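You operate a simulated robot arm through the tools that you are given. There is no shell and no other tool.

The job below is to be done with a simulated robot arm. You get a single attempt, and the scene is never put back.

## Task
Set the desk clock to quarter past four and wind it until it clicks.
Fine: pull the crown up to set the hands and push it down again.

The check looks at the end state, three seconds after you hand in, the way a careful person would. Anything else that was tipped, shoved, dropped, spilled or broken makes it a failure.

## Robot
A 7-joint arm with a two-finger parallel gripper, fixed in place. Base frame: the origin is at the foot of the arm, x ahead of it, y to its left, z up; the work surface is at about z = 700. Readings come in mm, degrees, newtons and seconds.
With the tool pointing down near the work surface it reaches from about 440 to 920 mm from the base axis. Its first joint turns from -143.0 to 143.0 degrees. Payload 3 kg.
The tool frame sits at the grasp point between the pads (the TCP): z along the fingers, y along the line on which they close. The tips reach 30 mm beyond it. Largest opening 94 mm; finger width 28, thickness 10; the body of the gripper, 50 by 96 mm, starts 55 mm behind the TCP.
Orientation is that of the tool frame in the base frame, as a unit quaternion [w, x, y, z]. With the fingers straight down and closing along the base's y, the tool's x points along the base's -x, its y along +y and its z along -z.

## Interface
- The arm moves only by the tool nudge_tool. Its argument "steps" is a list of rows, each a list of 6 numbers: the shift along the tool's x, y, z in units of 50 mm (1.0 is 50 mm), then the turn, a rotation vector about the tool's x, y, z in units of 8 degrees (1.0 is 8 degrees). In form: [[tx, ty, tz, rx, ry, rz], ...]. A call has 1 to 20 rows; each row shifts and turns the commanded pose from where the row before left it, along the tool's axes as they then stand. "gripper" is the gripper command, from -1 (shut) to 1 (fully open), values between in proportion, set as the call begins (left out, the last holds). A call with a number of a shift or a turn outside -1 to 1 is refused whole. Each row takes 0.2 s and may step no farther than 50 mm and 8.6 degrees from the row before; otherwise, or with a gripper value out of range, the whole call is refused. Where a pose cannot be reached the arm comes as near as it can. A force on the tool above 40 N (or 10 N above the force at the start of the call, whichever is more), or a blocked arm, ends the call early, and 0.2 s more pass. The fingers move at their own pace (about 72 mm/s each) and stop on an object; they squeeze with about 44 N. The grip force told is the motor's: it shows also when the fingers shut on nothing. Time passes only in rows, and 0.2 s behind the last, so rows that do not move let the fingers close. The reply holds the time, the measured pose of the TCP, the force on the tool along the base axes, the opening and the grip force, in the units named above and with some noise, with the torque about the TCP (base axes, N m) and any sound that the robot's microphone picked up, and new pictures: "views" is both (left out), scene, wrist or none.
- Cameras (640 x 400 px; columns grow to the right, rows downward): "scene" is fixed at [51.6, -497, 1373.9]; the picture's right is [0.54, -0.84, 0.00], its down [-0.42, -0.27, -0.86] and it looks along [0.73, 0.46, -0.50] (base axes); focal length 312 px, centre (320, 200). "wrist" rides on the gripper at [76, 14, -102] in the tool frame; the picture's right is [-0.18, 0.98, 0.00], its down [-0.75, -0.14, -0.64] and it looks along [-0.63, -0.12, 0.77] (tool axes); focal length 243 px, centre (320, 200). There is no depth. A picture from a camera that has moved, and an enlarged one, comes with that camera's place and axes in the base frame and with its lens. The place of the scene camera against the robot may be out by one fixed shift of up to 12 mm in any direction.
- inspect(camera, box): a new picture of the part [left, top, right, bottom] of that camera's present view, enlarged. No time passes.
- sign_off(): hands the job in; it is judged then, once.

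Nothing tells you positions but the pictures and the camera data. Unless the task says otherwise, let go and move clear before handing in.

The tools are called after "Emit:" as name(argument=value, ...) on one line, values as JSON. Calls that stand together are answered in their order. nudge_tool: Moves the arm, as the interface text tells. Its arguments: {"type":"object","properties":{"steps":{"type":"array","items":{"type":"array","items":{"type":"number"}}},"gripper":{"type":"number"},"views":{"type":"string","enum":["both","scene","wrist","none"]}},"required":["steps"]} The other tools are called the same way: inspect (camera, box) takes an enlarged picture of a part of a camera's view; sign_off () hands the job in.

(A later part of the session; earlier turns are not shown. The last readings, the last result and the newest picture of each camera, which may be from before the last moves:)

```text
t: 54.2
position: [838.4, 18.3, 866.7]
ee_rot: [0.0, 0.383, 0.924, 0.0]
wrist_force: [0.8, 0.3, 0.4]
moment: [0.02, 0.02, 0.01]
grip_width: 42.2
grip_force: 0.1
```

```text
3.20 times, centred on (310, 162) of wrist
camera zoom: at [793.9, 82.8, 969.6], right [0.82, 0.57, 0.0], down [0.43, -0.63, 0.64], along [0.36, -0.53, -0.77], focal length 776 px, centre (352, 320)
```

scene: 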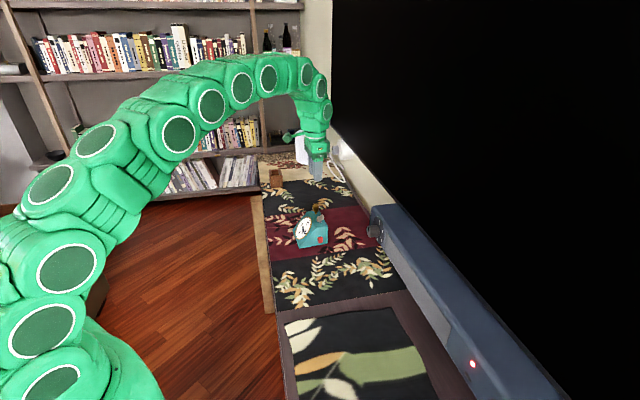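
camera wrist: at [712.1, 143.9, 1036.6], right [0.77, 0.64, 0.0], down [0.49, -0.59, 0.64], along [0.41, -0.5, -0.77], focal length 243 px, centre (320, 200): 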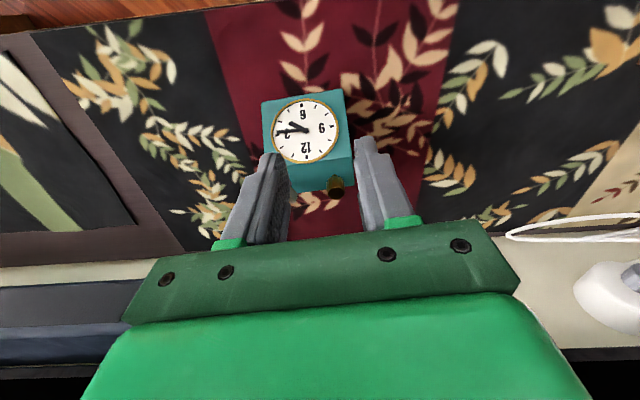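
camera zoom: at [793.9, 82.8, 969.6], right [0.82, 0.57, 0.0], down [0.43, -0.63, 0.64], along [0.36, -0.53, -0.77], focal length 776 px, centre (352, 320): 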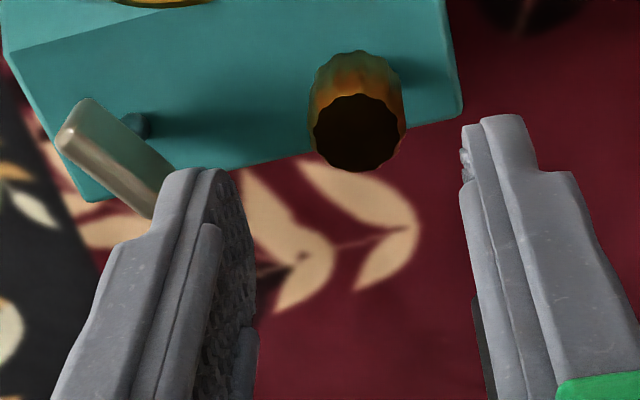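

The crown is centred within about 1 mm again. I'll descend to the same height as before and close on it.

Emit:
nudge_tool(steps=[[0, 0.016, 0.3, 0, 0, 0], [0, 0, 0.3, 0, 0, 0], [0, 0, 0.3, 0, 0, 0], [0, 0, 0, 0, 0, 0]], views="none")

Emit:
nudge_tool(steps=[[0, 0, 0, 0, 0, 0], [0, 0, 0, 0, 0, 0], [0, 0, 0, 0, 0, 0]], gripper=-1, views="none")

Emit:
inspect(camera="wrist", box=[190, 0, 390, 200])

Emit:
inspect(camera="scene", box=[280, 180, 350, 250])

```text
t: 55.2
position: [839.1, 20.4, 822.9]
ee_rot: [0.0, 0.383, 0.924, 0.001]
wrist_force: [-0.3, 0.3, -0.5]
moment: [0.04, 0.02, 0.01]
grip_width: 42.1
grip_force: 0.1
```

```text
t: 56.0
position: [838.7, 20.2, 824.0]
ee_rot: [0.0, 0.383, 0.924, 0.0]
wrist_force: [-8.5, -1.5, 1.0]
moment: [0.22, 0.51, 0.03]
grip_width: 20.8
grip_force: 44.0
```

```text
2.00 times, centred on (290, 100) of wrist
camera zoom: at [795.2, 84.1, 925.9], right [0.82, 0.57, 0.0], down [0.43, -0.63, 0.64], along [0.36, -0.53, -0.77], focal length 485 px, centre (380, 400)
```

zoom: 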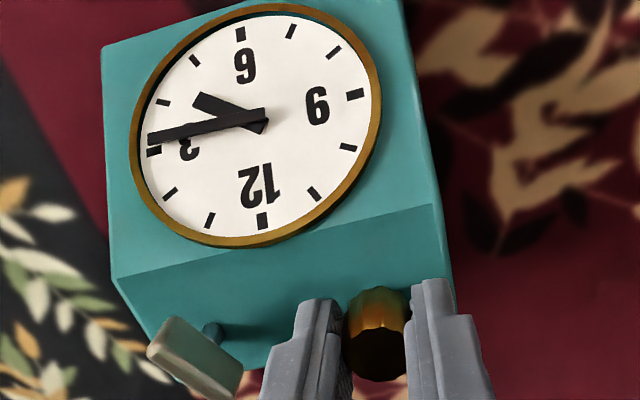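

```text
5.71 times, centred on (315, 215) of scene
camera zoom: at [51.6, -497.0, 1373.9], right [0.54, -0.84, 0.0], down [-0.42, -0.27, -0.86], along [0.73, 0.46, -0.5], focal length 1785 px, centre (349, 114)
```

zoom: 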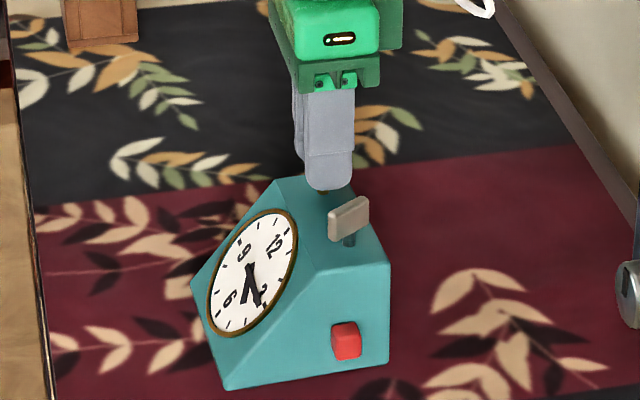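

I have the crown again. I'll turn it back 5° slowly, then compare dial readings.

Emit:
inspect(camera="wrist", box=[250, 0, 385, 128])

Emit:
nudge_tool(steps=[[0.004, -0.004, 0, 0, 0, -0.125], [0, 0, 0, 0, 0, -0.125], [0, 0, 0, 0, 0, -0.125], [0, 0, 0, 0, 0, -0.125], [0, 0, 0, 0, 0, -0.125], [0, 0, 0, 0, 0, 0]], views="none")

Emit:
inspect(camera="wrist", box=[250, 0, 385, 128])

Emit:
inspect(camera="scene", box=[280, 180, 350, 250])

```text
3.12 times, centred on (318, 64) of wrist
camera zoom: at [795.2, 84.1, 925.9], right [0.82, 0.57, 0.0], down [0.43, -0.63, 0.64], along [0.36, -0.53, -0.77], focal length 758 px, centre (328, 625)
```

zoom: 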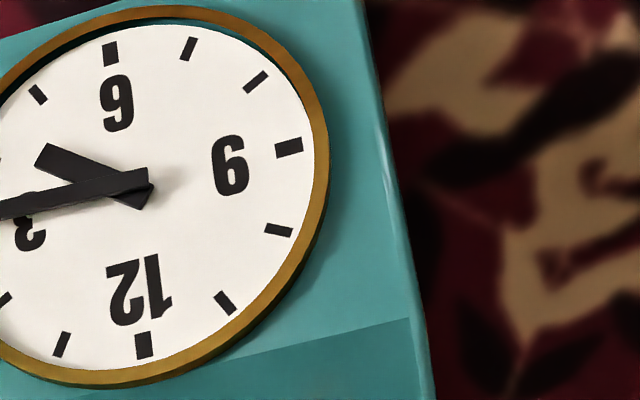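

```text
t: 57.4
position: [839.1, 20.2, 823.8]
ee_rot: [0.0, 0.342, 0.94, 0.0]
wrist_force: [1.2, 2.9, 0.2]
moment: [-0.2, 0.15, 0.04]
grip_width: 20.7
grip_force: 44.5
```

```text
3.12 times, centred on (318, 64) of wrist
camera zoom: at [789.5, 80.2, 926.4], right [0.77, 0.64, 0.0], down [0.49, -0.59, 0.64], along [0.41, -0.5, -0.77], focal length 758 px, centre (328, 625)
```

zoom: 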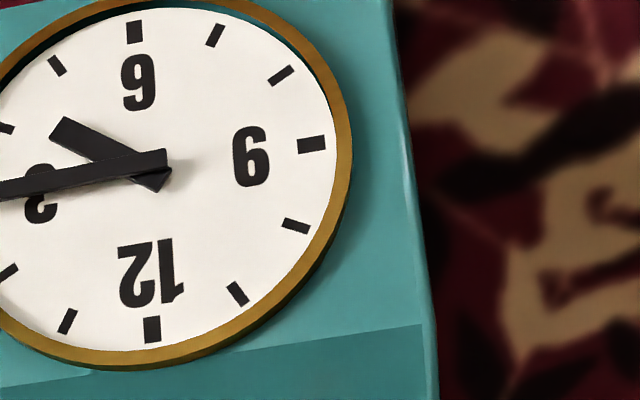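

```text
5.71 times, centred on (315, 215) of scene
camera zoom: at [51.6, -497.0, 1373.9], right [0.54, -0.84, 0.0], down [-0.42, -0.27, -0.86], along [0.73, 0.46, -0.5], focal length 1785 px, centre (349, 114)
```

zoom: 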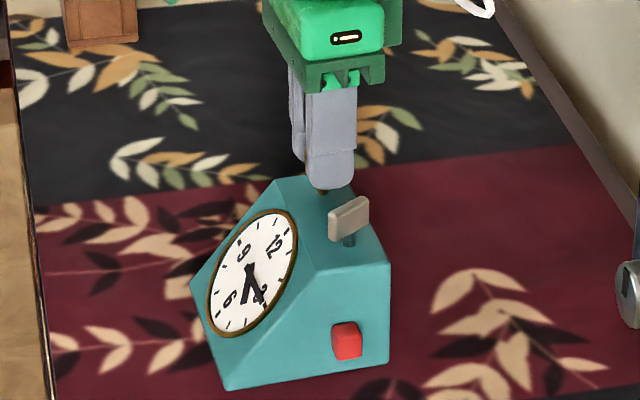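

Emit:
inspect(camera="wrist", box=[220, 0, 370, 126])

Emit:
inspect(camera="scene", box=[290, 215, 320, 240])

```text
3.17 times, centred on (295, 63) of wrist
camera zoom: at [789.5, 80.2, 926.4], right [0.77, 0.64, 0.0], down [0.49, -0.59, 0.64], along [0.41, -0.5, -0.77], focal length 770 px, centre (399, 635)
```

zoom: 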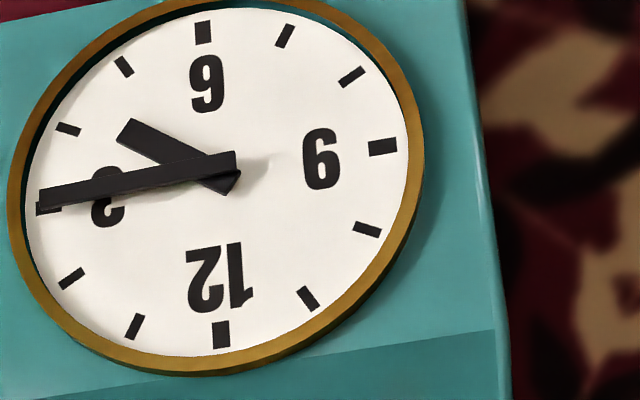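

```text
16.00 times, centred on (305, 228) of scene
camera zoom: at [51.6, -497.0, 1373.9], right [0.54, -0.84, 0.0], down [-0.42, -0.27, -0.86], along [0.73, 0.46, -0.5], focal length 4999 px, centre (560, -240)
```

zoom: 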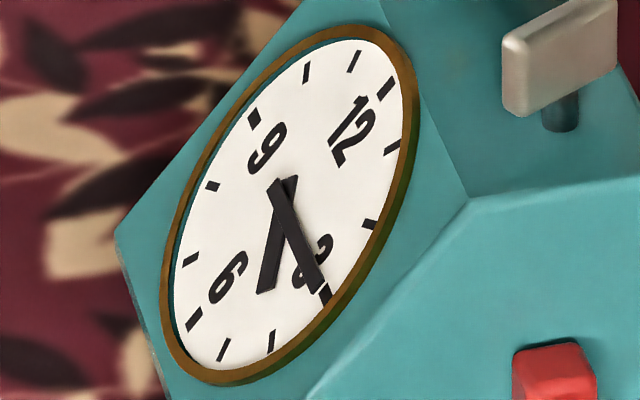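

Both cameras now put the minute hand at about 89 to 90°, so the clock reads quarter past four. Next I'll push the crown straight down slowly until it seats.

Emit:
nudge_tool(steps=[[0, 0, 0.02, 0, 0, 0], [0, 0, 0.02, 0, 0, 0], [0, 0, 0.02, 0, 0, 0], [0, 0, 0.02, 0, 0, 0], [0, 0, 0.02, 0, 0, 0], [0, 0, 0, 0, 0, 0]], views="none")

Emit:
inspect(camera="wrist", box=[220, 0, 370, 126])

Emit:
inspect(camera="scene", box=[280, 180, 350, 250])

```text
t: 58.8
position: [839.1, 20.3, 818.5]
ee_rot: [0.0, 0.342, 0.94, -0.001]
wrist_force: [-7.8, -1.1, -0.4]
moment: [-0.06, 0.34, 0.01]
grip_width: 20.9
grip_force: 44.4
```

```text
3.17 times, centred on (295, 63) of wrist
camera zoom: at [789.9, 79.9, 921.2], right [0.77, 0.64, 0.0], down [0.49, -0.59, 0.64], along [0.41, -0.5, -0.77], focal length 770 px, centre (399, 635)
```

zoom: 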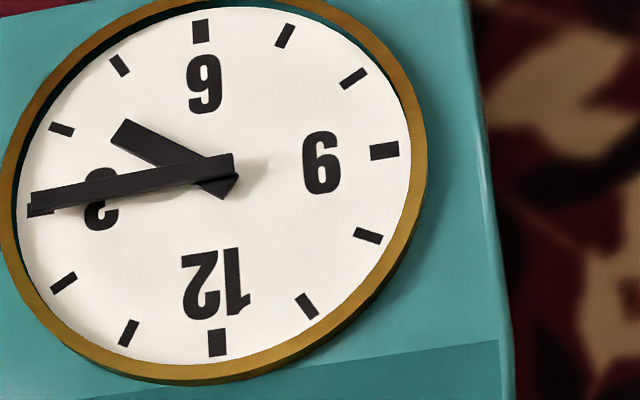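

```text
5.71 times, centred on (315, 215) of scene
camera zoom: at [51.6, -497.0, 1373.9], right [0.54, -0.84, 0.0], down [-0.42, -0.27, -0.86], along [0.73, 0.46, -0.5], focal length 1785 px, centre (349, 114)
```

zoom: 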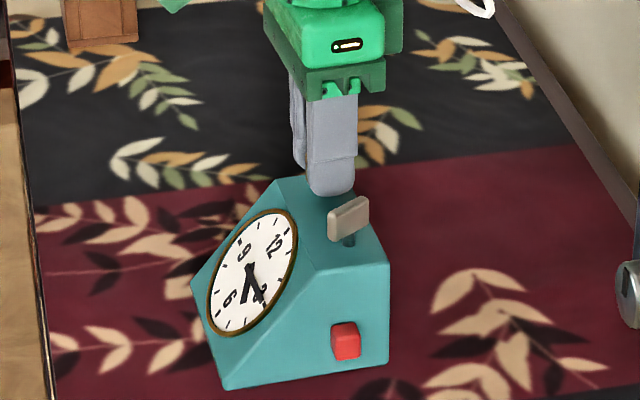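

The crown is going down smoothly, the hands are still, and the clock hasn't moved. I'll continue until the seat gives a firm reaction.

Emit:
nudge_tool(steps=[[0.003, -0.002, 0.02, 0, 0, 0], [0, 0, 0.02, 0, 0, 0], [0, 0, 0, 0, 0, 0]], views="none")

Emit:
nudge_tool(steps=[[0, 0, 0.016, 0, 0, 0], [0, 0, 0, 0, 0, 0]], views="none")

Emit:
nudge_tool(steps=[[0, 0, 0.01, 0, 0, 0], [0, 0, 0, 0, 0, 0]], views="none")

```text
t: 59.6
position: [839.0, 20.7, 817.0]
ee_rot: [0.0, 0.343, 0.939, 0.0]
wrist_force: [-0.8, -1.9, -0.3]
moment: [-0.47, 0.3, -0.02]
grip_width: 20.7
grip_force: 44.2
```

```text
t: 60.2
position: [840.6, 19.4, 817.0]
ee_rot: [0.0, 0.342, 0.94, 0.0]
wrist_force: [-0.4, -4.1, 5.8]
moment: [-0.39, 0.37, -0.04]
grip_width: 20.7
grip_force: 43.5
```

```text
t: 60.8
position: [839.1, 20.6, 816.0]
ee_rot: [0.001, 0.341, 0.94, 0.001]
wrist_force: [-2.6, -1.2, 20.4]
moment: [-0.39, 0.47, 0.01]
grip_width: 20.7
grip_force: 44.1
```

There's now 20 N of upward reaction, so the crown is firmly seated. I'll release it and look at the dial and crown.

Emit:
nudge_tool(steps=[[0, 0, 0, 0, 0, 0], [0, 0, 0, 0, 0, 0], [0, 0, 0, 0, 0, 0]], gripper=-0.1, views="none")

Emit:
nudge_tool(steps=[[0, 0, -0.3, 0, 0, 0], [0, 0, -0.6, 0, 0, 0], [0, 0, -0.9, 0, 0, 0], [0, 0, -0.9, 0, 0, 0], [0.9, 0, 0, 0, 0, 0], [0.9, 0, 0, 0, 0, 0], [0.2, 0, 0.4, 0, 0, 0], [0, 0, 0, 0, 0, 0]], views="wrist")

Emit:
inspect(camera="wrist", box=[262, 92, 350, 168])

Emit:
inspect(camera="scene", box=[290, 190, 340, 250])

Emit:
inspect(camera="scene", box=[305, 202, 325, 222])

```text
t: 61.6
position: [840.4, 20.1, 814.4]
ee_rot: [0.0, 0.341, 0.94, 0.0]
wrist_force: [0.4, -0.1, -0.4]
moment: [0.01, -0.02, 0.03]
grip_width: 41.9
grip_force: 0.0
```

```text
t: 63.4
position: [763.1, 84.0, 930.7]
ee_rot: [0.001, 0.341, 0.94, 0.0]
wrist_force: [0.2, 0.5, -0.1]
moment: [-0.01, 0.01, -0.02]
grip_width: 42.4
grip_force: 0.0
camera wrist: at [712.7, 144.2, 1032.5], right [0.77, 0.64, 0.0], down [0.49, -0.59, 0.64], along [0.41, -0.5, -0.77], focal length 243 px, centre (320, 200)
```

wrist: 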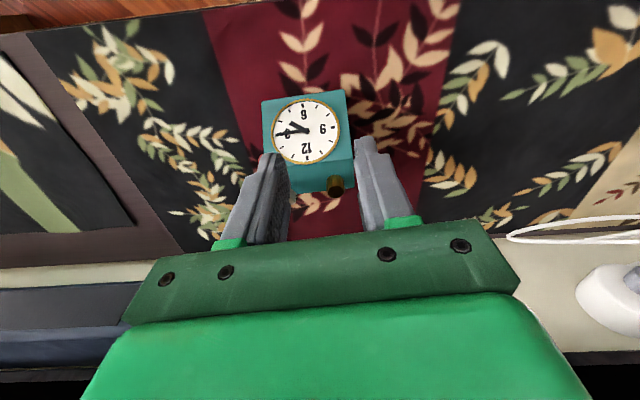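

```text
5.26 times, centred on (306, 130) of wrist
camera zoom: at [712.7, 144.2, 1032.5], right [0.77, 0.64, 0.0], down [0.49, -0.59, 0.64], along [0.41, -0.5, -0.77], focal length 1277 px, centre (394, 568)
```

zoom: 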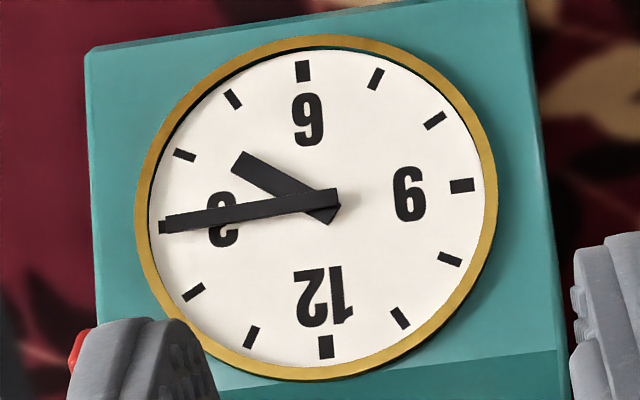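

```text
6.67 times, centred on (315, 220) of scene
camera zoom: at [51.6, -497.0, 1373.9], right [0.54, -0.84, 0.0], down [-0.42, -0.27, -0.86], along [0.73, 0.46, -0.5], focal length 2083 px, centre (353, 67)
```

zoom: 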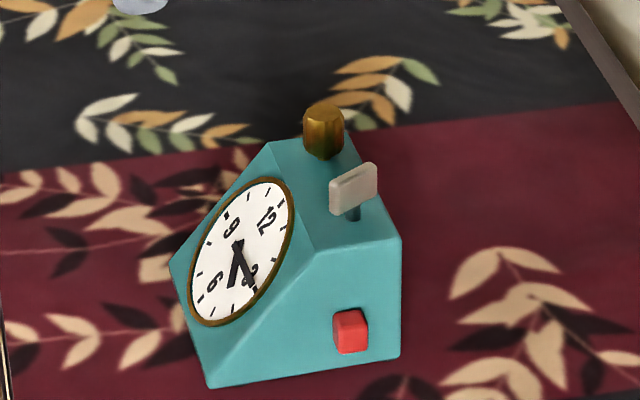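

```text
16.00 times, centred on (315, 212) of scene
camera zoom: at [51.6, -497.0, 1373.9], right [0.54, -0.84, 0.0], down [-0.42, -0.27, -0.86], along [0.73, 0.46, -0.5], focal length 4999 px, centre (400, 8)
```

zoom: 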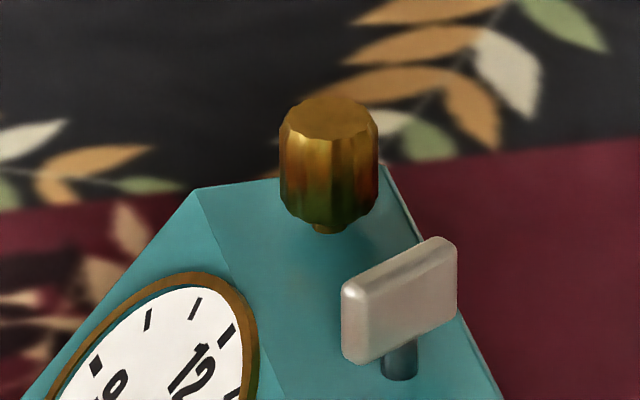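

The dial reads 4:15 (minute hand at 89°), the crown is fully down exactly as at the start, and the clock is in its original place. Next I'll move above the winding key and align the fingers across its blade.

Emit:
nudge_tool(steps=[[-0.665, -0.411, 0, 0, 0, 0], [-0.665, -0.411, 0, 0, 0, 0], [-0.665, -0.411, 0, 0, 0, 0], [0, 0, 0, 0, 0, -0.971], [0, 0, 0, 0, 0, -0.971], [0, 0, 0, 0, 0, -0.971], [0, 0, 0.6, 0, 0, 0], [0, 0, 0.6, 0, 0, 0], [0, 0, 0, 0, 0, 0]], views="both")

Emit:
inspect(camera="wrist", box=[210, 100, 410, 225])

Emit:
inspect(camera="wrist", box=[285, 95, 355, 165])

Emit:
inspect(camera="scene", box=[290, 180, 340, 240])

```text
t: 65.4
position: [798.8, -26.5, 870.5]
ee_rot: [0.0, 0.144, 0.99, 0.0]
wrist_force: [-0.3, 0.0, -0.2]
moment: [0.0, -0.01, -0.01]
grip_width: 42.6
grip_force: 0.1
camera wrist: at [730.1, 8.8, 972.2], right [0.46, 0.89, 0.0], down [0.68, -0.35, 0.64], along [0.57, -0.29, -0.77], focal length 243 px, centre (320, 200)
```

scene: 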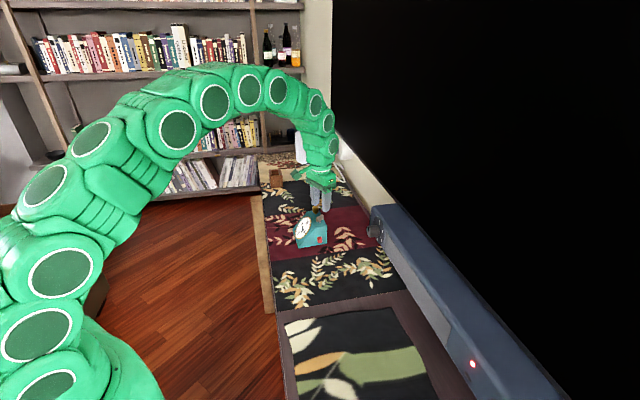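
wrist: 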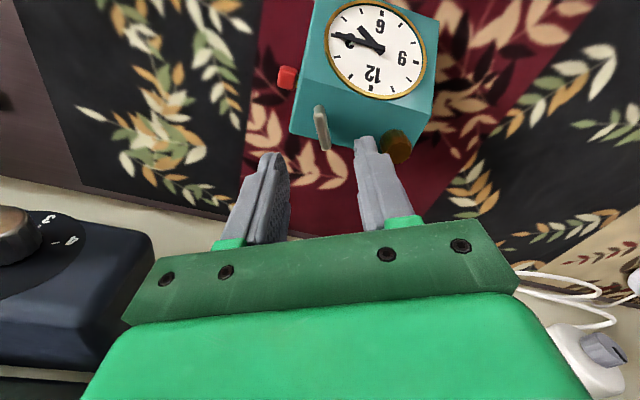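

```text
3.20 times, centred on (310, 162) of wrist
camera zoom: at [730.1, 8.8, 972.2], right [0.46, 0.89, 0.0], down [0.68, -0.35, 0.64], along [0.57, -0.29, -0.77], focal length 776 px, centre (352, 320)
```

zoom: 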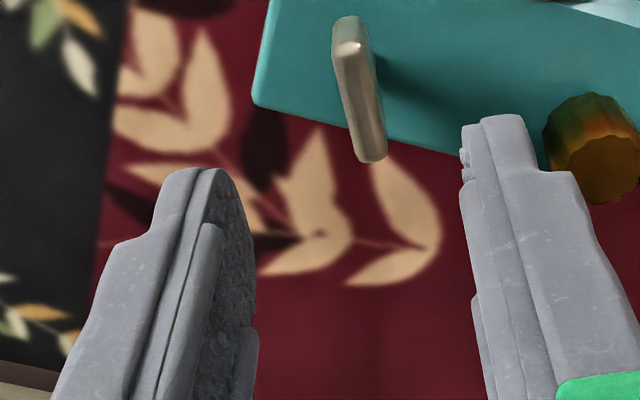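

```text
5.71 times, centred on (320, 130) of wrist
camera zoom: at [730.1, 8.8, 972.2], right [0.46, 0.89, 0.0], down [0.68, -0.35, 0.64], along [0.57, -0.29, -0.77], focal length 1386 px, centre (320, 600)
```

zoom: 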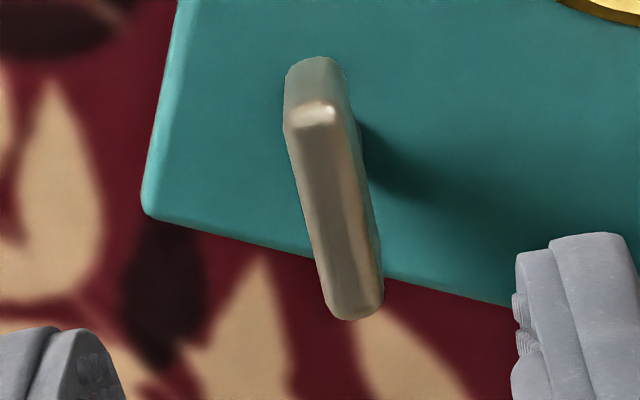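

```text
6.67 times, centred on (315, 210) of scene
camera zoom: at [51.6, -497.0, 1373.9], right [0.54, -0.84, 0.0], down [-0.42, -0.27, -0.86], along [0.73, 0.46, -0.5], focal length 2083 px, centre (353, 133)
```

zoom: 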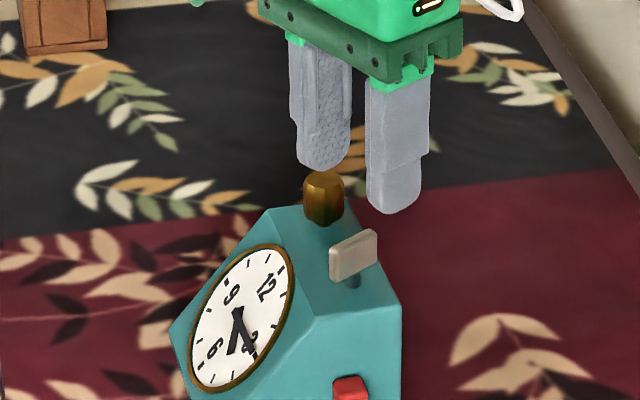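

The blade is aligned with the fingers within 1° and centred to about 1.5 mm. I'll correct that small offset and come down over the blade with the fingers open.

Emit:
nudge_tool(steps=[[-0.028, 0.029, 0.3, 0, 0, 0], [0, 0, 0.3, 0, 0, 0], [0, 0, 0.3, 0, 0, 0], [0, 0, 0.29, 0, 0, 0], [0, 0, 0, 0, 0, 0]], views="none")

Emit:
inspect(camera="wrist", box=[210, 60, 410, 225])

Emit:
inspect(camera="scene", box=[290, 190, 340, 240])

```text
t: 66.6
position: [799.4, -25.8, 811.9]
ee_rot: [0.0, 0.144, 0.99, 0.0]
wrist_force: [-0.3, 0.5, 0.3]
moment: [-0.02, -0.02, -0.01]
grip_width: 42.4
grip_force: 0.0
```

```text
2.42 times, centred on (310, 142) of wrist
camera zoom: at [731.1, 9.1, 913.2], right [0.46, 0.89, 0.0], down [0.68, -0.35, 0.64], along [0.57, -0.29, -0.77], focal length 588 px, centre (344, 339)
```

zoom: 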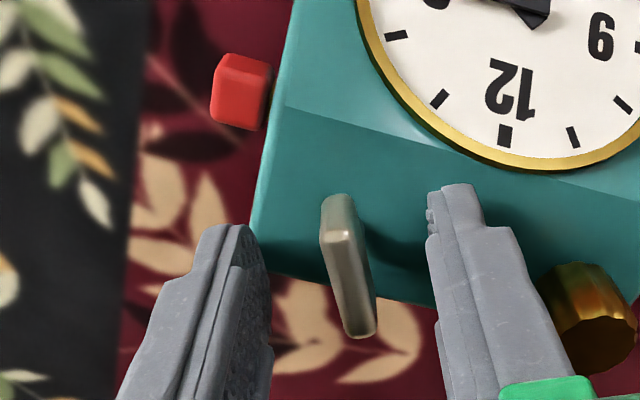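

```text
8.00 times, centred on (315, 215) of scene
camera zoom: at [51.6, -497.0, 1373.9], right [0.54, -0.84, 0.0], down [-0.42, -0.27, -0.86], along [0.73, 0.46, -0.5], focal length 2500 px, centre (360, 80)
```

zoom: 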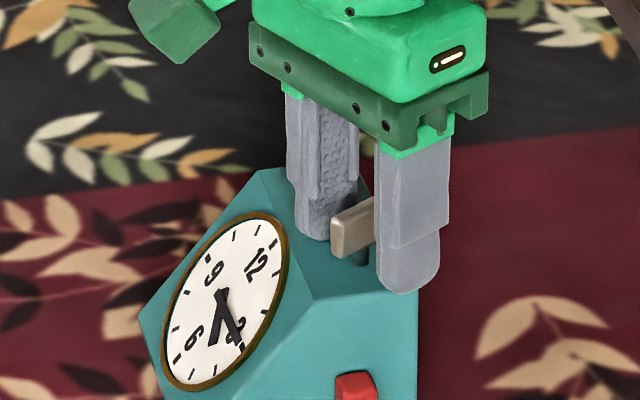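

The blade is centred between the fingers. I'll close on it now.

Emit:
nudge_tool(steps=[[0, 0, 0, 0, 0, 0], [0, 0, 0, 0, 0, 0], [0, 0, 0, 0, 0, 0]], gripper=-1, views="none")

Emit:
inspect(camera="wrist", box=[210, 0, 430, 225])

Emit:
inspect(camera="scene", box=[280, 180, 350, 250])

```text
t: 67.4
position: [801.1, -25.6, 811.6]
ee_rot: [0.0, 0.143, 0.99, 0.0]
wrist_force: [0.4, 9.4, 7.5]
moment: [0.09, 0.08, 0.0]
grip_width: 11.6
grip_force: 43.5
```

```text
1.78 times, centred on (320, 112) of wrist
camera zoom: at [731.1, 9.5, 913.4], right [0.46, 0.89, 0.0], down [0.68, -0.35, 0.64], along [0.57, -0.29, -0.77], focal length 431 px, centre (320, 356)
```

zoom: 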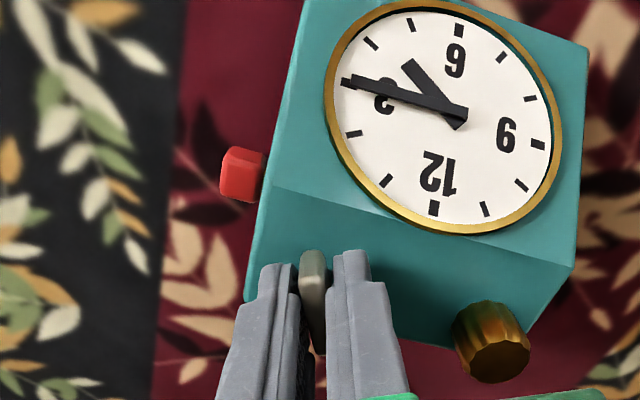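

```text
5.71 times, centred on (315, 215) of scene
camera zoom: at [51.6, -497.0, 1373.9], right [0.54, -0.84, 0.0], down [-0.42, -0.27, -0.86], along [0.73, 0.46, -0.5], focal length 1785 px, centre (349, 114)
```

zoom: 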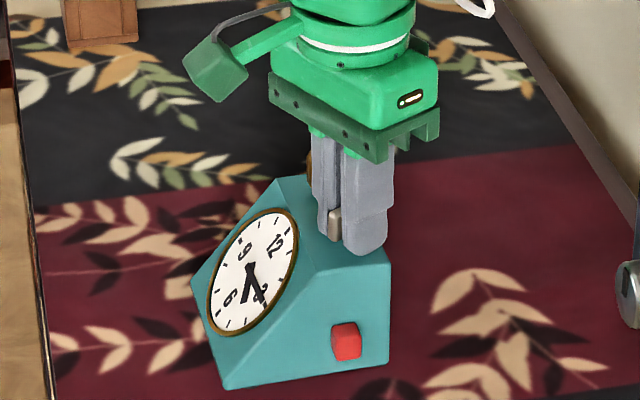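

I'm gripping the key at 11.6 mm opening. There's a side load of about 9 N, so I'll relieve it and try a slow 4° clockwise turn.

Emit:
nudge_tool(steps=[[0, 0.009, 0, 0, 0, 0], [0, 0, 0, 0, 0, 0.125], [0, 0, 0, 0, 0, 0.125], [0, 0, 0, 0, 0, 0.125], [0, 0, 0, 0, 0, 0.125], [0, 0, 0, 0, 0, 0]], views="none")

Emit:
inspect(camera="scene", box=[280, 180, 350, 250])

Emit:
inspect(camera="wrist", box=[210, 0, 430, 225])

```text
t: 68.8
position: [801.2, -25.3, 811.1]
ee_rot: [0.0, 0.178, 0.984, 0.0]
wrist_force: [1.5, 7.8, 2.5]
moment: [0.03, -0.02, -0.05]
grip_width: 11.4
grip_force: 43.9
```

```text
5.71 times, centred on (315, 215) of scene
camera zoom: at [51.6, -497.0, 1373.9], right [0.54, -0.84, 0.0], down [-0.42, -0.27, -0.86], along [0.73, 0.46, -0.5], focal length 1785 px, centre (349, 114)
```

zoom: 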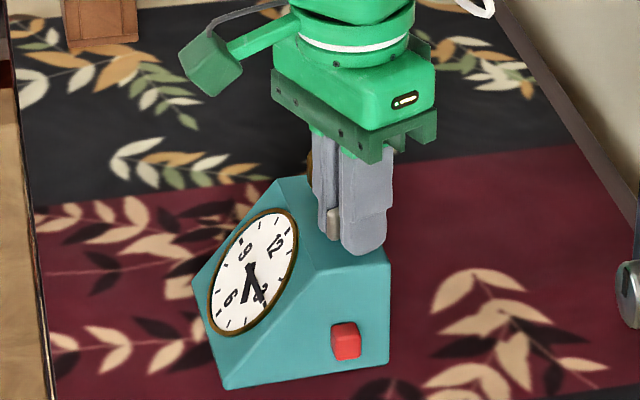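

```text
1.78 times, centred on (320, 112) of wrist
camera zoom: at [734.4, 14.9, 913.3], right [0.52, 0.85, 0.0], down [0.66, -0.4, 0.64], along [0.55, -0.33, -0.77], focal length 431 px, centre (320, 356)
```

zoom: 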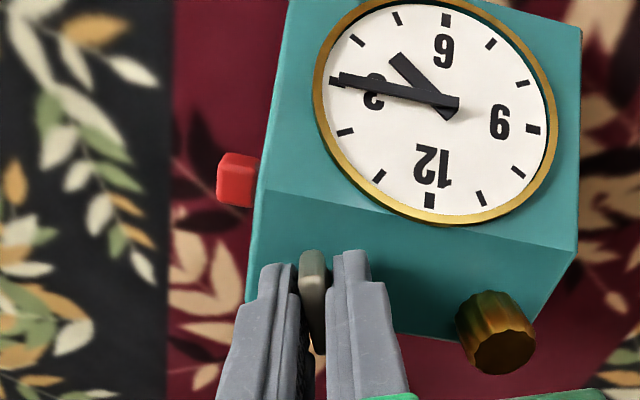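

The clock stays still and the key turns easily. I'll continue clockwise in short pieces, listening for the click and watching the torque.

Emit:
nudge_tool(steps=[[0, 0.005, 0, 0, 0, 0.25], [0, 0, 0, 0, 0, 0.25], [0, 0, 0, 0, 0, 0.25], [0, 0, 0, 0, 0, 0.25], [0, 0, 0, 0, 0, 0.25], [0, 0, 0, 0, 0, 0.25], [0, 0, 0, 0, 0, 0.25], [0, 0, 0, 0, 0, 0.25], [0, 0, 0, 0, 0, 0]], views="none")

Emit:
inspect(camera="scene", box=[280, 180, 350, 250])

```text
t: 69.5
position: [802.5, -25.6, 812.4]
ee_rot: [0.001, 0.221, 0.975, 0.001]
wrist_force: [-5.3, -1.9, 3.8]
moment: [-0.26, -0.16, 0.04]
grip_width: 7.5
grip_force: 41.2
stopped in row 3: the force on the tool passed its limit at 42 N (the readings are from after the stop); the commanded pose is now the measured one
```

```text
5.71 times, centred on (315, 215) of scene
camera zoom: at [51.6, -497.0, 1373.9], right [0.54, -0.84, 0.0], down [-0.42, -0.27, -0.86], along [0.73, 0.46, -0.5], focal length 1785 px, centre (349, 114)
```

zoom: 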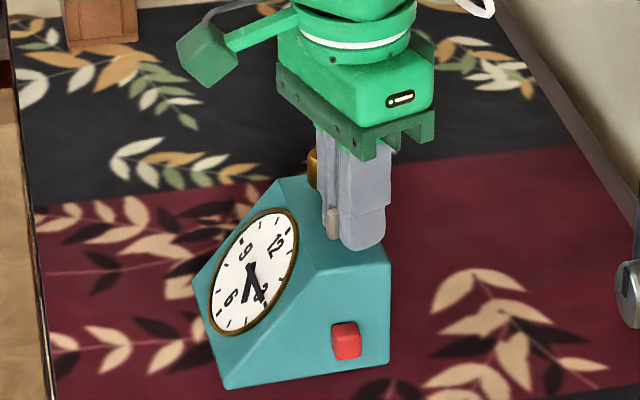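

The key blade snapped flat between the fingers, with the opening going from 11.4 to 7.5 mm, and that briefly tripped the force limit. The clock looks undisturbed. I'll check closely before continuing.

Emit:
inspect(camera="wrist", box=[210, 0, 430, 225])

Emit:
inspect(camera="scene", box=[295, 195, 335, 235])

Emit:
inspect(camera="scene", box=[295, 225, 335, 255])

```text
1.78 times, centred on (320, 112) of wrist
camera zoom: at [738.7, 20.1, 915.2], right [0.59, 0.81, 0.0], down [0.62, -0.45, 0.64], along [0.52, -0.38, -0.77], focal length 431 px, centre (320, 356)
```

zoom: 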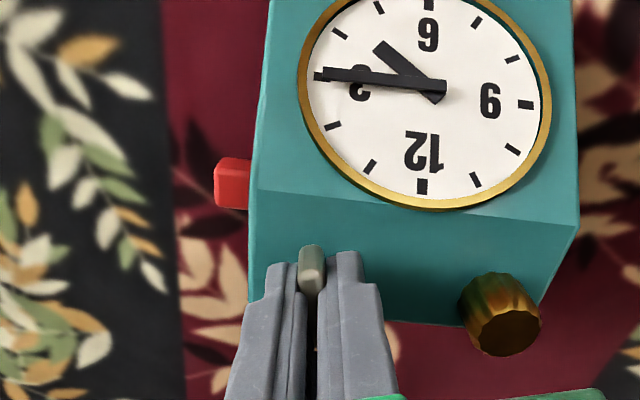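

```text
10.00 times, centred on (315, 215) of scene
camera zoom: at [51.6, -497.0, 1373.9], right [0.54, -0.84, 0.0], down [-0.42, -0.27, -0.86], along [0.73, 0.46, -0.5], focal length 3124 px, centre (370, 50)
```

zoom: 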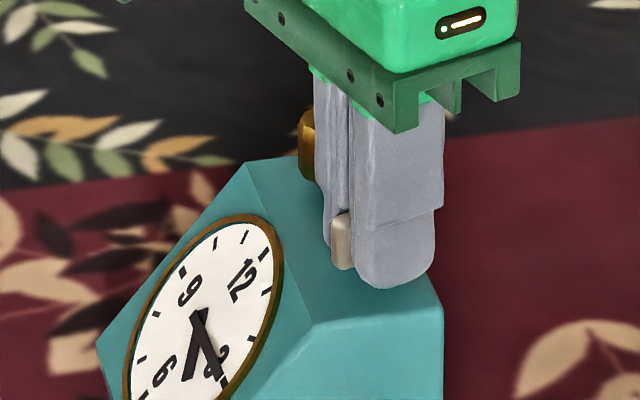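

```text
13.33 times, centred on (315, 240) of scene
camera zoom: at [51.6, -497.0, 1373.9], right [0.54, -0.84, 0.0], down [-0.42, -0.27, -0.86], along [0.73, 0.46, -0.5], focal length 4166 px, centre (387, -333)
```

zoom: 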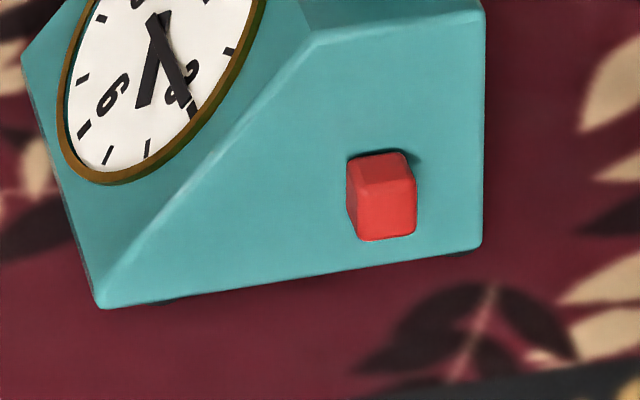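

The blade looks flat between the pads now (7.5 mm is about its real thickness), the dial still reads 4:15 and the clock is in place. I'll continue with small steps.

Emit:
nudge_tool(steps=[[0.004, -0.004, 0, 0, 0, 0.125], [0, 0, 0, 0, 0, 0.125], [0, 0, 0, 0, 0, 0.125], [0, 0, 0, 0, 0, 0.125], [0, 0, 0, 0, 0, 0]], views="none")

Emit:
inspect(camera="wrist", box=[280, 120, 350, 190])

Emit:
inspect(camera="scene", box=[295, 195, 335, 235])

Emit:
inspect(camera="scene", box=[295, 225, 335, 255])

```text
t: 70.7
position: [802.6, -25.6, 813.8]
ee_rot: [0.002, 0.255, 0.967, 0.001]
wrist_force: [-8.2, -4.4, 14.6]
moment: [-0.18, 0.03, 0.04]
grip_width: 7.3
grip_force: 41.6
```

```text
5.71 times, centred on (315, 155) of wrist
camera zoom: at [741.9, 24.2, 915.2], right [0.65, 0.76, 0.0], down [0.58, -0.5, 0.64], along [0.49, -0.42, -0.77], focal length 1386 px, centre (349, 457)
```

zoom: 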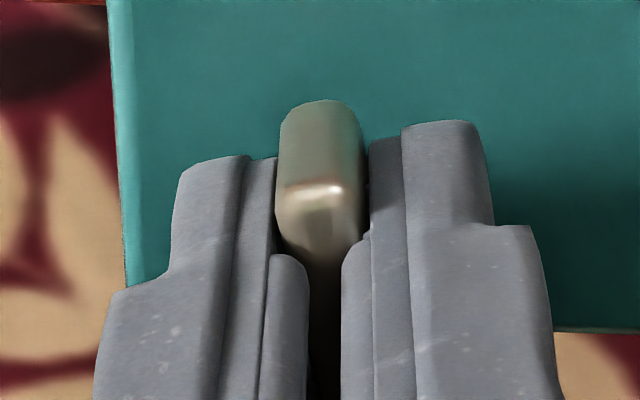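

```text
10.00 times, centred on (315, 215) of scene
camera zoom: at [51.6, -497.0, 1373.9], right [0.54, -0.84, 0.0], down [-0.42, -0.27, -0.86], along [0.73, 0.46, -0.5], focal length 3124 px, centre (370, 50)
```

zoom: 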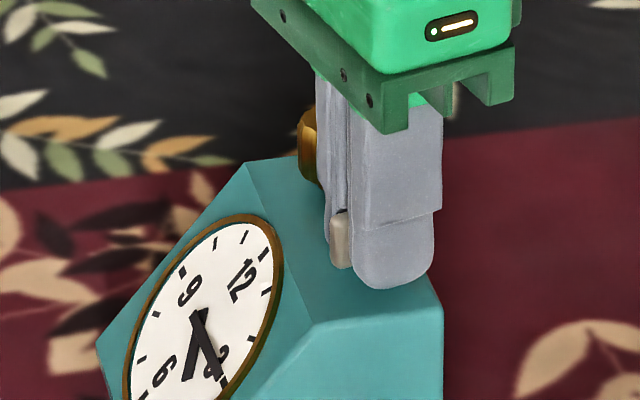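

```text
13.33 times, centred on (315, 240) of scene
camera zoom: at [51.6, -497.0, 1373.9], right [0.54, -0.84, 0.0], down [-0.42, -0.27, -0.86], along [0.73, 0.46, -0.5], focal length 4166 px, centre (387, -333)
```

zoom: 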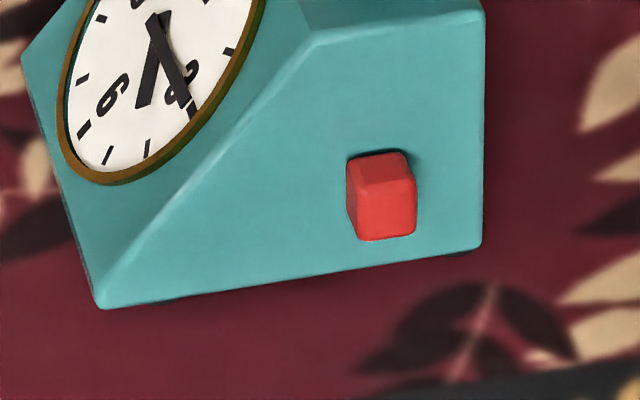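

The blade is now held flush and the key turns with the clock still. I'll ease off the extra load and keep winding.

Emit:
nudge_tool(steps=[[0.005, -0.007, -0.008, 0, 0, 0.125], [0, 0, 0, 0, 0, 0.25], [0, 0, 0, 0, 0, 0.25], [0, 0, 0, 0, 0, 0.25], [0, 0, 0, 0, 0, 0.25], [0, 0, 0, 0, 0, 0.25], [0, 0, 0, 0, 0, 0]], views="none")

Emit:
inspect(camera="scene", box=[280, 180, 350, 250])

Emit:
inspect(camera="wrist", box=[210, 0, 430, 225])

```text
t: 72.3
position: [802.8, -26.1, 813.6]
ee_rot: [0.001, 0.347, 0.938, 0.0]
wrist_force: [-1.4, -8.0, 4.9]
moment: [-0.6, -0.36, 0.01]
grip_width: 7.3
grip_force: 41.7
```

```text
5.71 times, centred on (315, 215) of scene
camera zoom: at [51.6, -497.0, 1373.9], right [0.54, -0.84, 0.0], down [-0.42, -0.27, -0.86], along [0.73, 0.46, -0.5], focal length 1785 px, centre (349, 114)
```

zoom: 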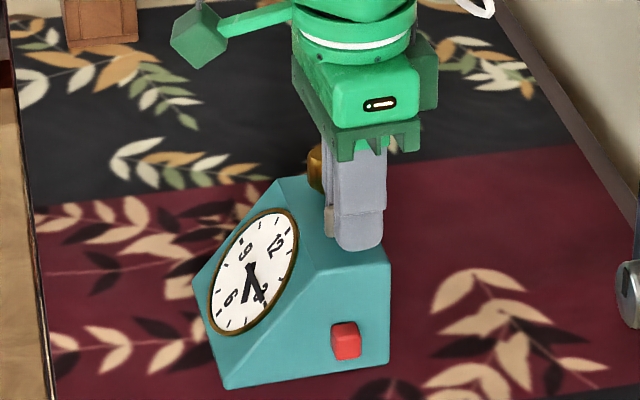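

```text
1.78 times, centred on (320, 112) of wrist
camera zoom: at [752.2, 34.2, 915.2], right [0.78, 0.63, 0.0], down [0.48, -0.6, 0.64], along [0.4, -0.5, -0.77], focal length 431 px, centre (320, 356)
```

zoom: 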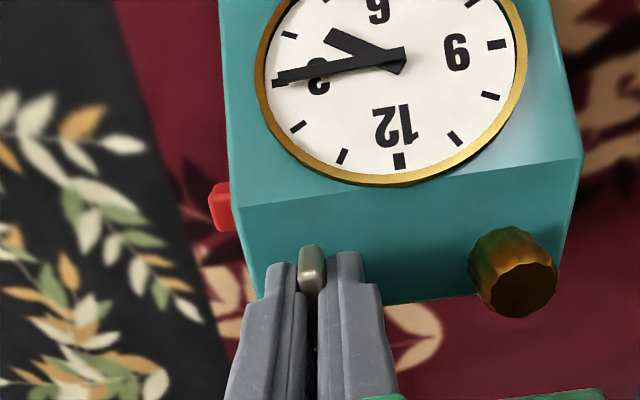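

The key is turning relative to the clock and the dial reading hasn't changed. I'll continue winding.

Emit:
nudge_tool(steps=[[-0.004, -0.007, 0, 0, 0, 0.25], [0, 0, 0, 0, 0, 0.25], [0, 0, 0, 0, 0, 0.25], [0, 0, 0, 0, 0, 0.25], [0, 0, 0, 0, 0, 0.25], [0, 0, 0, 0, 0, 0.25], [0, 0, 0, 0, 0, 0.25], [0, 0, 0, 0, 0, 0.25], [0, 0, 0, 0, 0, 0]], views="none")

Emit:
inspect(camera="scene", box=[280, 180, 350, 250])

```text
t: 74.3
position: [801.2, -27.1, 813.6]
ee_rot: [0.001, 0.475, 0.88, 0.0]
wrist_force: [-13.7, -10.3, 8.1]
moment: [-0.54, 0.29, 0.04]
grip_width: 7.6
grip_force: 40.8
```

```text
5.71 times, centred on (315, 215) of scene
camera zoom: at [51.6, -497.0, 1373.9], right [0.54, -0.84, 0.0], down [-0.42, -0.27, -0.86], along [0.73, 0.46, -0.5], focal length 1785 px, centre (349, 114)
```

zoom: 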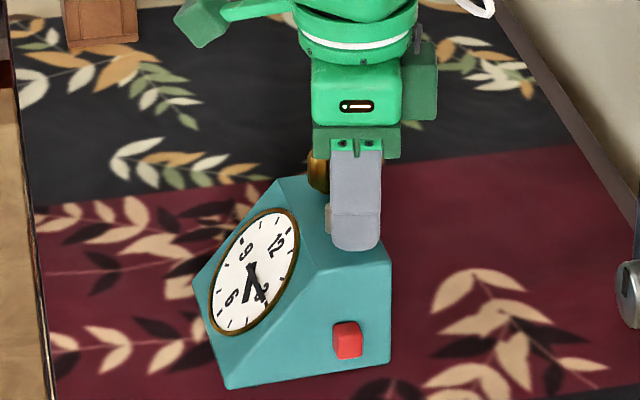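

The side load is building because the key's axis sits about 3 mm in front of my tool centre. I'll compensate by turning around the key's own axis.

Emit:
nudge_tool(steps=[[-0.001, -0.012, 0, 0, 0, 0], [0, -0.0022, 0, 0, 0, 0.25], [0, -0.0022, 0, 0, 0, 0.25], [0, -0.0022, 0, 0, 0, 0.25], [0, -0.0022, 0, 0, 0, 0.25], [0, -0.0022, 0, 0, 0, 0.25], [0, -0.0022, 0, 0, 0, 0.25], [0, -0.0022, 0, 0, 0, 0.25], [0, -0.0022, 0, 0, 0, 0.25], [0, 0, 0, 0, 0, 0]], views="none")

Emit:
inspect(camera="scene", box=[280, 180, 350, 250])

```text
t: 76.5
position: [800.7, -28.8, 812.9]
ee_rot: [0.001, 0.592, 0.806, 0.001]
wrist_force: [-0.3, -13.7, 5.9]
moment: [-0.74, -0.05, -0.02]
grip_width: 7.2
grip_force: 41.9
```

```text
5.71 times, centred on (315, 215) of scene
camera zoom: at [51.6, -497.0, 1373.9], right [0.54, -0.84, 0.0], down [-0.42, -0.27, -0.86], along [0.73, 0.46, -0.5], focal length 1785 px, centre (349, 114)
```

zoom: 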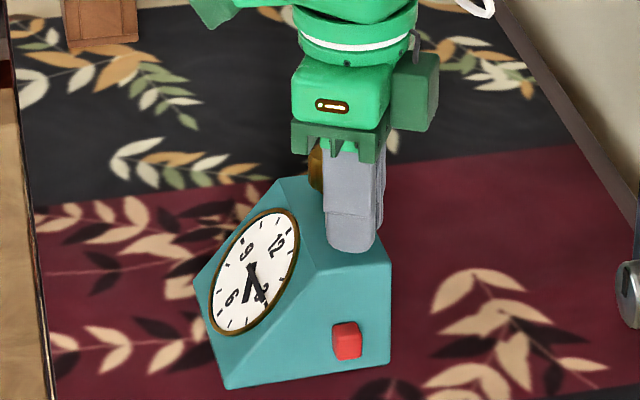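

Emit:
nudge_tool(steps=[[-0.012, -0.003, 0, 0, 0, 0], [0, -0.0024, 0, 0, 0, 0.25], [0, -0.0024, 0, 0, 0, 0.25], [0, -0.0024, 0, 0, 0, 0.25], [0, -0.0024, 0, 0, 0, 0.25], [0, -0.0024, 0, 0, 0, 0.25], [0, -0.0024, 0, 0, 0, 0.25], [0, -0.0024, 0, 0, 0, 0.25], [0, -0.0024, 0, 0, 0, 0.25], [0, 0, 0, 0, 0, 0]], views="none")

Emit:
inspect(camera="scene", box=[280, 180, 350, 250])

```text
t: 78.7
position: [799.0, -28.6, 812.9]
ee_rot: [0.001, 0.699, 0.715, 0.001]
wrist_force: [2.5, 2.7, -1.1]
moment: [0.09, 0.14, 0.01]
grip_width: 7.8
grip_force: 41.6
```

```text
5.71 times, centred on (315, 215) of scene
camera zoom: at [51.6, -497.0, 1373.9], right [0.54, -0.84, 0.0], down [-0.42, -0.27, -0.86], along [0.73, 0.46, -0.5], focal length 1785 px, centre (349, 114)
```

zoom: 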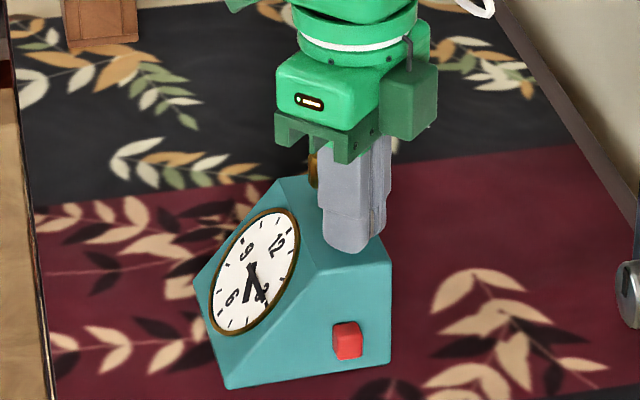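

The forces are low and the clock is steady after about 72° of winding, with no click yet. I'll continue in short calls so I can stop promptly at the click.

Emit:
nudge_tool(steps=[[0, -0.0024, 0, 0, 0, 0.25], [0, -0.0024, 0, 0, 0, 0.25], [0, -0.0024, 0, 0, 0, 0.25], [0, -0.0024, 0, 0, 0, 0.25], [0, -0.0024, 0, 0, 0, 0.25], [0, -0.0024, 0, 0, 0, 0.25], [0, 0, 0, 0, 0, 0]], views="none")

Emit:
inspect(camera="scene", box=[280, 180, 350, 250])

```text
t: 80.3
position: [800.0, -28.1, 813.2]
ee_rot: [0.002, 0.769, 0.639, 0.001]
wrist_force: [-1.2, 3.5, 4.6]
moment: [-0.31, 0.28, 0.03]
grip_width: 7.8
grip_force: 41.5
```

```text
5.71 times, centred on (315, 215) of scene
camera zoom: at [51.6, -497.0, 1373.9], right [0.54, -0.84, 0.0], down [-0.42, -0.27, -0.86], along [0.73, 0.46, -0.5], focal length 1785 px, centre (349, 114)
```

zoom: 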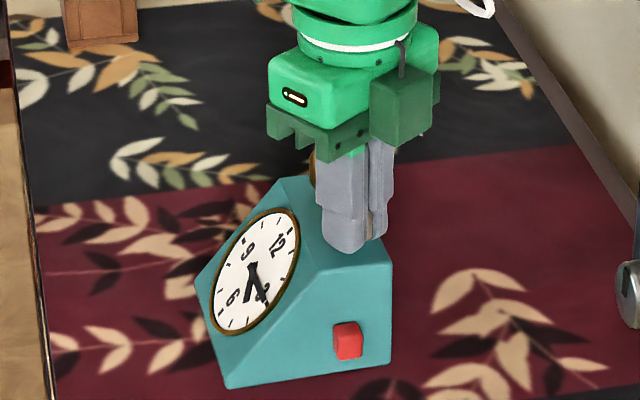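

Emit:
nudge_tool(steps=[[0, -0.0024, 0, 0, 0, 0.25], [0, -0.0024, 0, 0, 0, 0.25], [0, -0.0024, 0, 0, 0, 0.25], [0, -0.0024, 0, 0, 0, 0.25], [0, -0.0024, 0, 0, 0, 0.25], [0, -0.0024, 0, 0, 0, 0.25], [0, 0, 0, 0, 0, 0]], views="none")

```text
t: 81.9
position: [798.6, -28.0, 813.7]
ee_rot: [0.0, 0.832, 0.554, 0.001]
wrist_force: [4.3, -2.2, -3.8]
moment: [-0.37, 0.05, -0.04]
grip_width: 7.4
grip_force: 41.2
```

Still no click after about 96° and the loads are small. I'll keep going.

Emit:
nudge_tool(steps=[[0, -0.0024, 0, 0, 0, 0.25], [0, -0.0024, 0, 0, 0, 0.25], [0, -0.0024, 0, 0, 0, 0.25], [0, -0.0024, 0, 0, 0, 0.25], [0, -0.0024, 0, 0, 0, 0.25], [0, -0.0024, 0, 0, 0, 0.25], [0, 0, 0, 0, 0, 0]], views="none")

Emit:
inspect(camera="scene", box=[280, 180, 350, 250])

```text
t: 83.5
position: [797.4, -28.3, 812.8]
ee_rot: [0.0, 0.886, 0.464, 0.001]
wrist_force: [0.0, 1.6, -0.7]
moment: [-0.25, 0.18, 0.0]
grip_width: 7.8
grip_force: 41.4
```

```text
5.71 times, centred on (315, 215) of scene
camera zoom: at [51.6, -497.0, 1373.9], right [0.54, -0.84, 0.0], down [-0.42, -0.27, -0.86], along [0.73, 0.46, -0.5], focal length 1785 px, centre (349, 114)
```

zoom: 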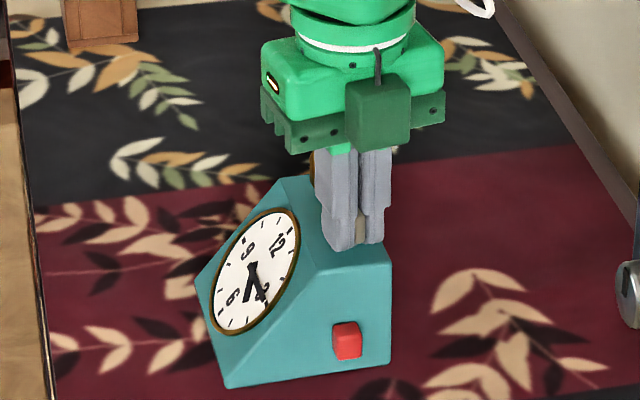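

Emit:
nudge_tool(steps=[[0, -0.0024, 0, 0, 0, 0.25], [0, -0.0024, 0, 0, 0, 0.25], [0, -0.0024, 0, 0, 0, 0.25], [0, -0.0024, 0, 0, 0, 0.25], [0, -0.0024, 0, 0, 0, 0.25], [0, -0.0024, 0, 0, 0, 0.25], [0, 0, 0, 0, 0, 0]], views="none")

```text
t: 85.1
position: [797.8, -27.4, 813.0]
ee_rot: [0.0, 0.929, 0.37, 0.001]
wrist_force: [-1.7, -1.0, 6.8]
moment: [-0.6, 0.8, 0.04]
grip_width: 7.7
grip_force: 41.3
```

Around 120° wound, no click yet, and loads remain small. Continuing.

Emit:
nudge_tool(steps=[[0, -0.0024, 0, 0, 0, 0.25], [0, -0.0024, 0, 0, 0, 0.25], [0, -0.0024, 0, 0, 0, 0.25], [0, -0.0024, 0, 0, 0, 0.25], [0, -0.0024, 0, 0, 0, 0.25], [0, -0.0024, 0, 0, 0, 0.25], [0, 0, 0, 0, 0, 0]], views="none")

Emit:
inspect(camera="scene", box=[280, 180, 350, 250])

```text
t: 86.7
position: [797.0, -26.7, 813.0]
ee_rot: [0.001, 0.963, 0.271, 0.001]
wrist_force: [3.1, -0.6, 5.9]
moment: [-0.25, 0.49, 0.02]
grip_width: 7.4
grip_force: 41.5
```

```text
5.71 times, centred on (315, 215) of scene
camera zoom: at [51.6, -497.0, 1373.9], right [0.54, -0.84, 0.0], down [-0.42, -0.27, -0.86], along [0.73, 0.46, -0.5], focal length 1785 px, centre (349, 114)
```

zoom: 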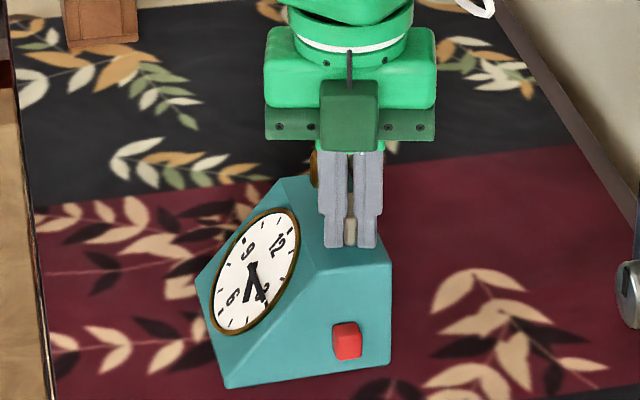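

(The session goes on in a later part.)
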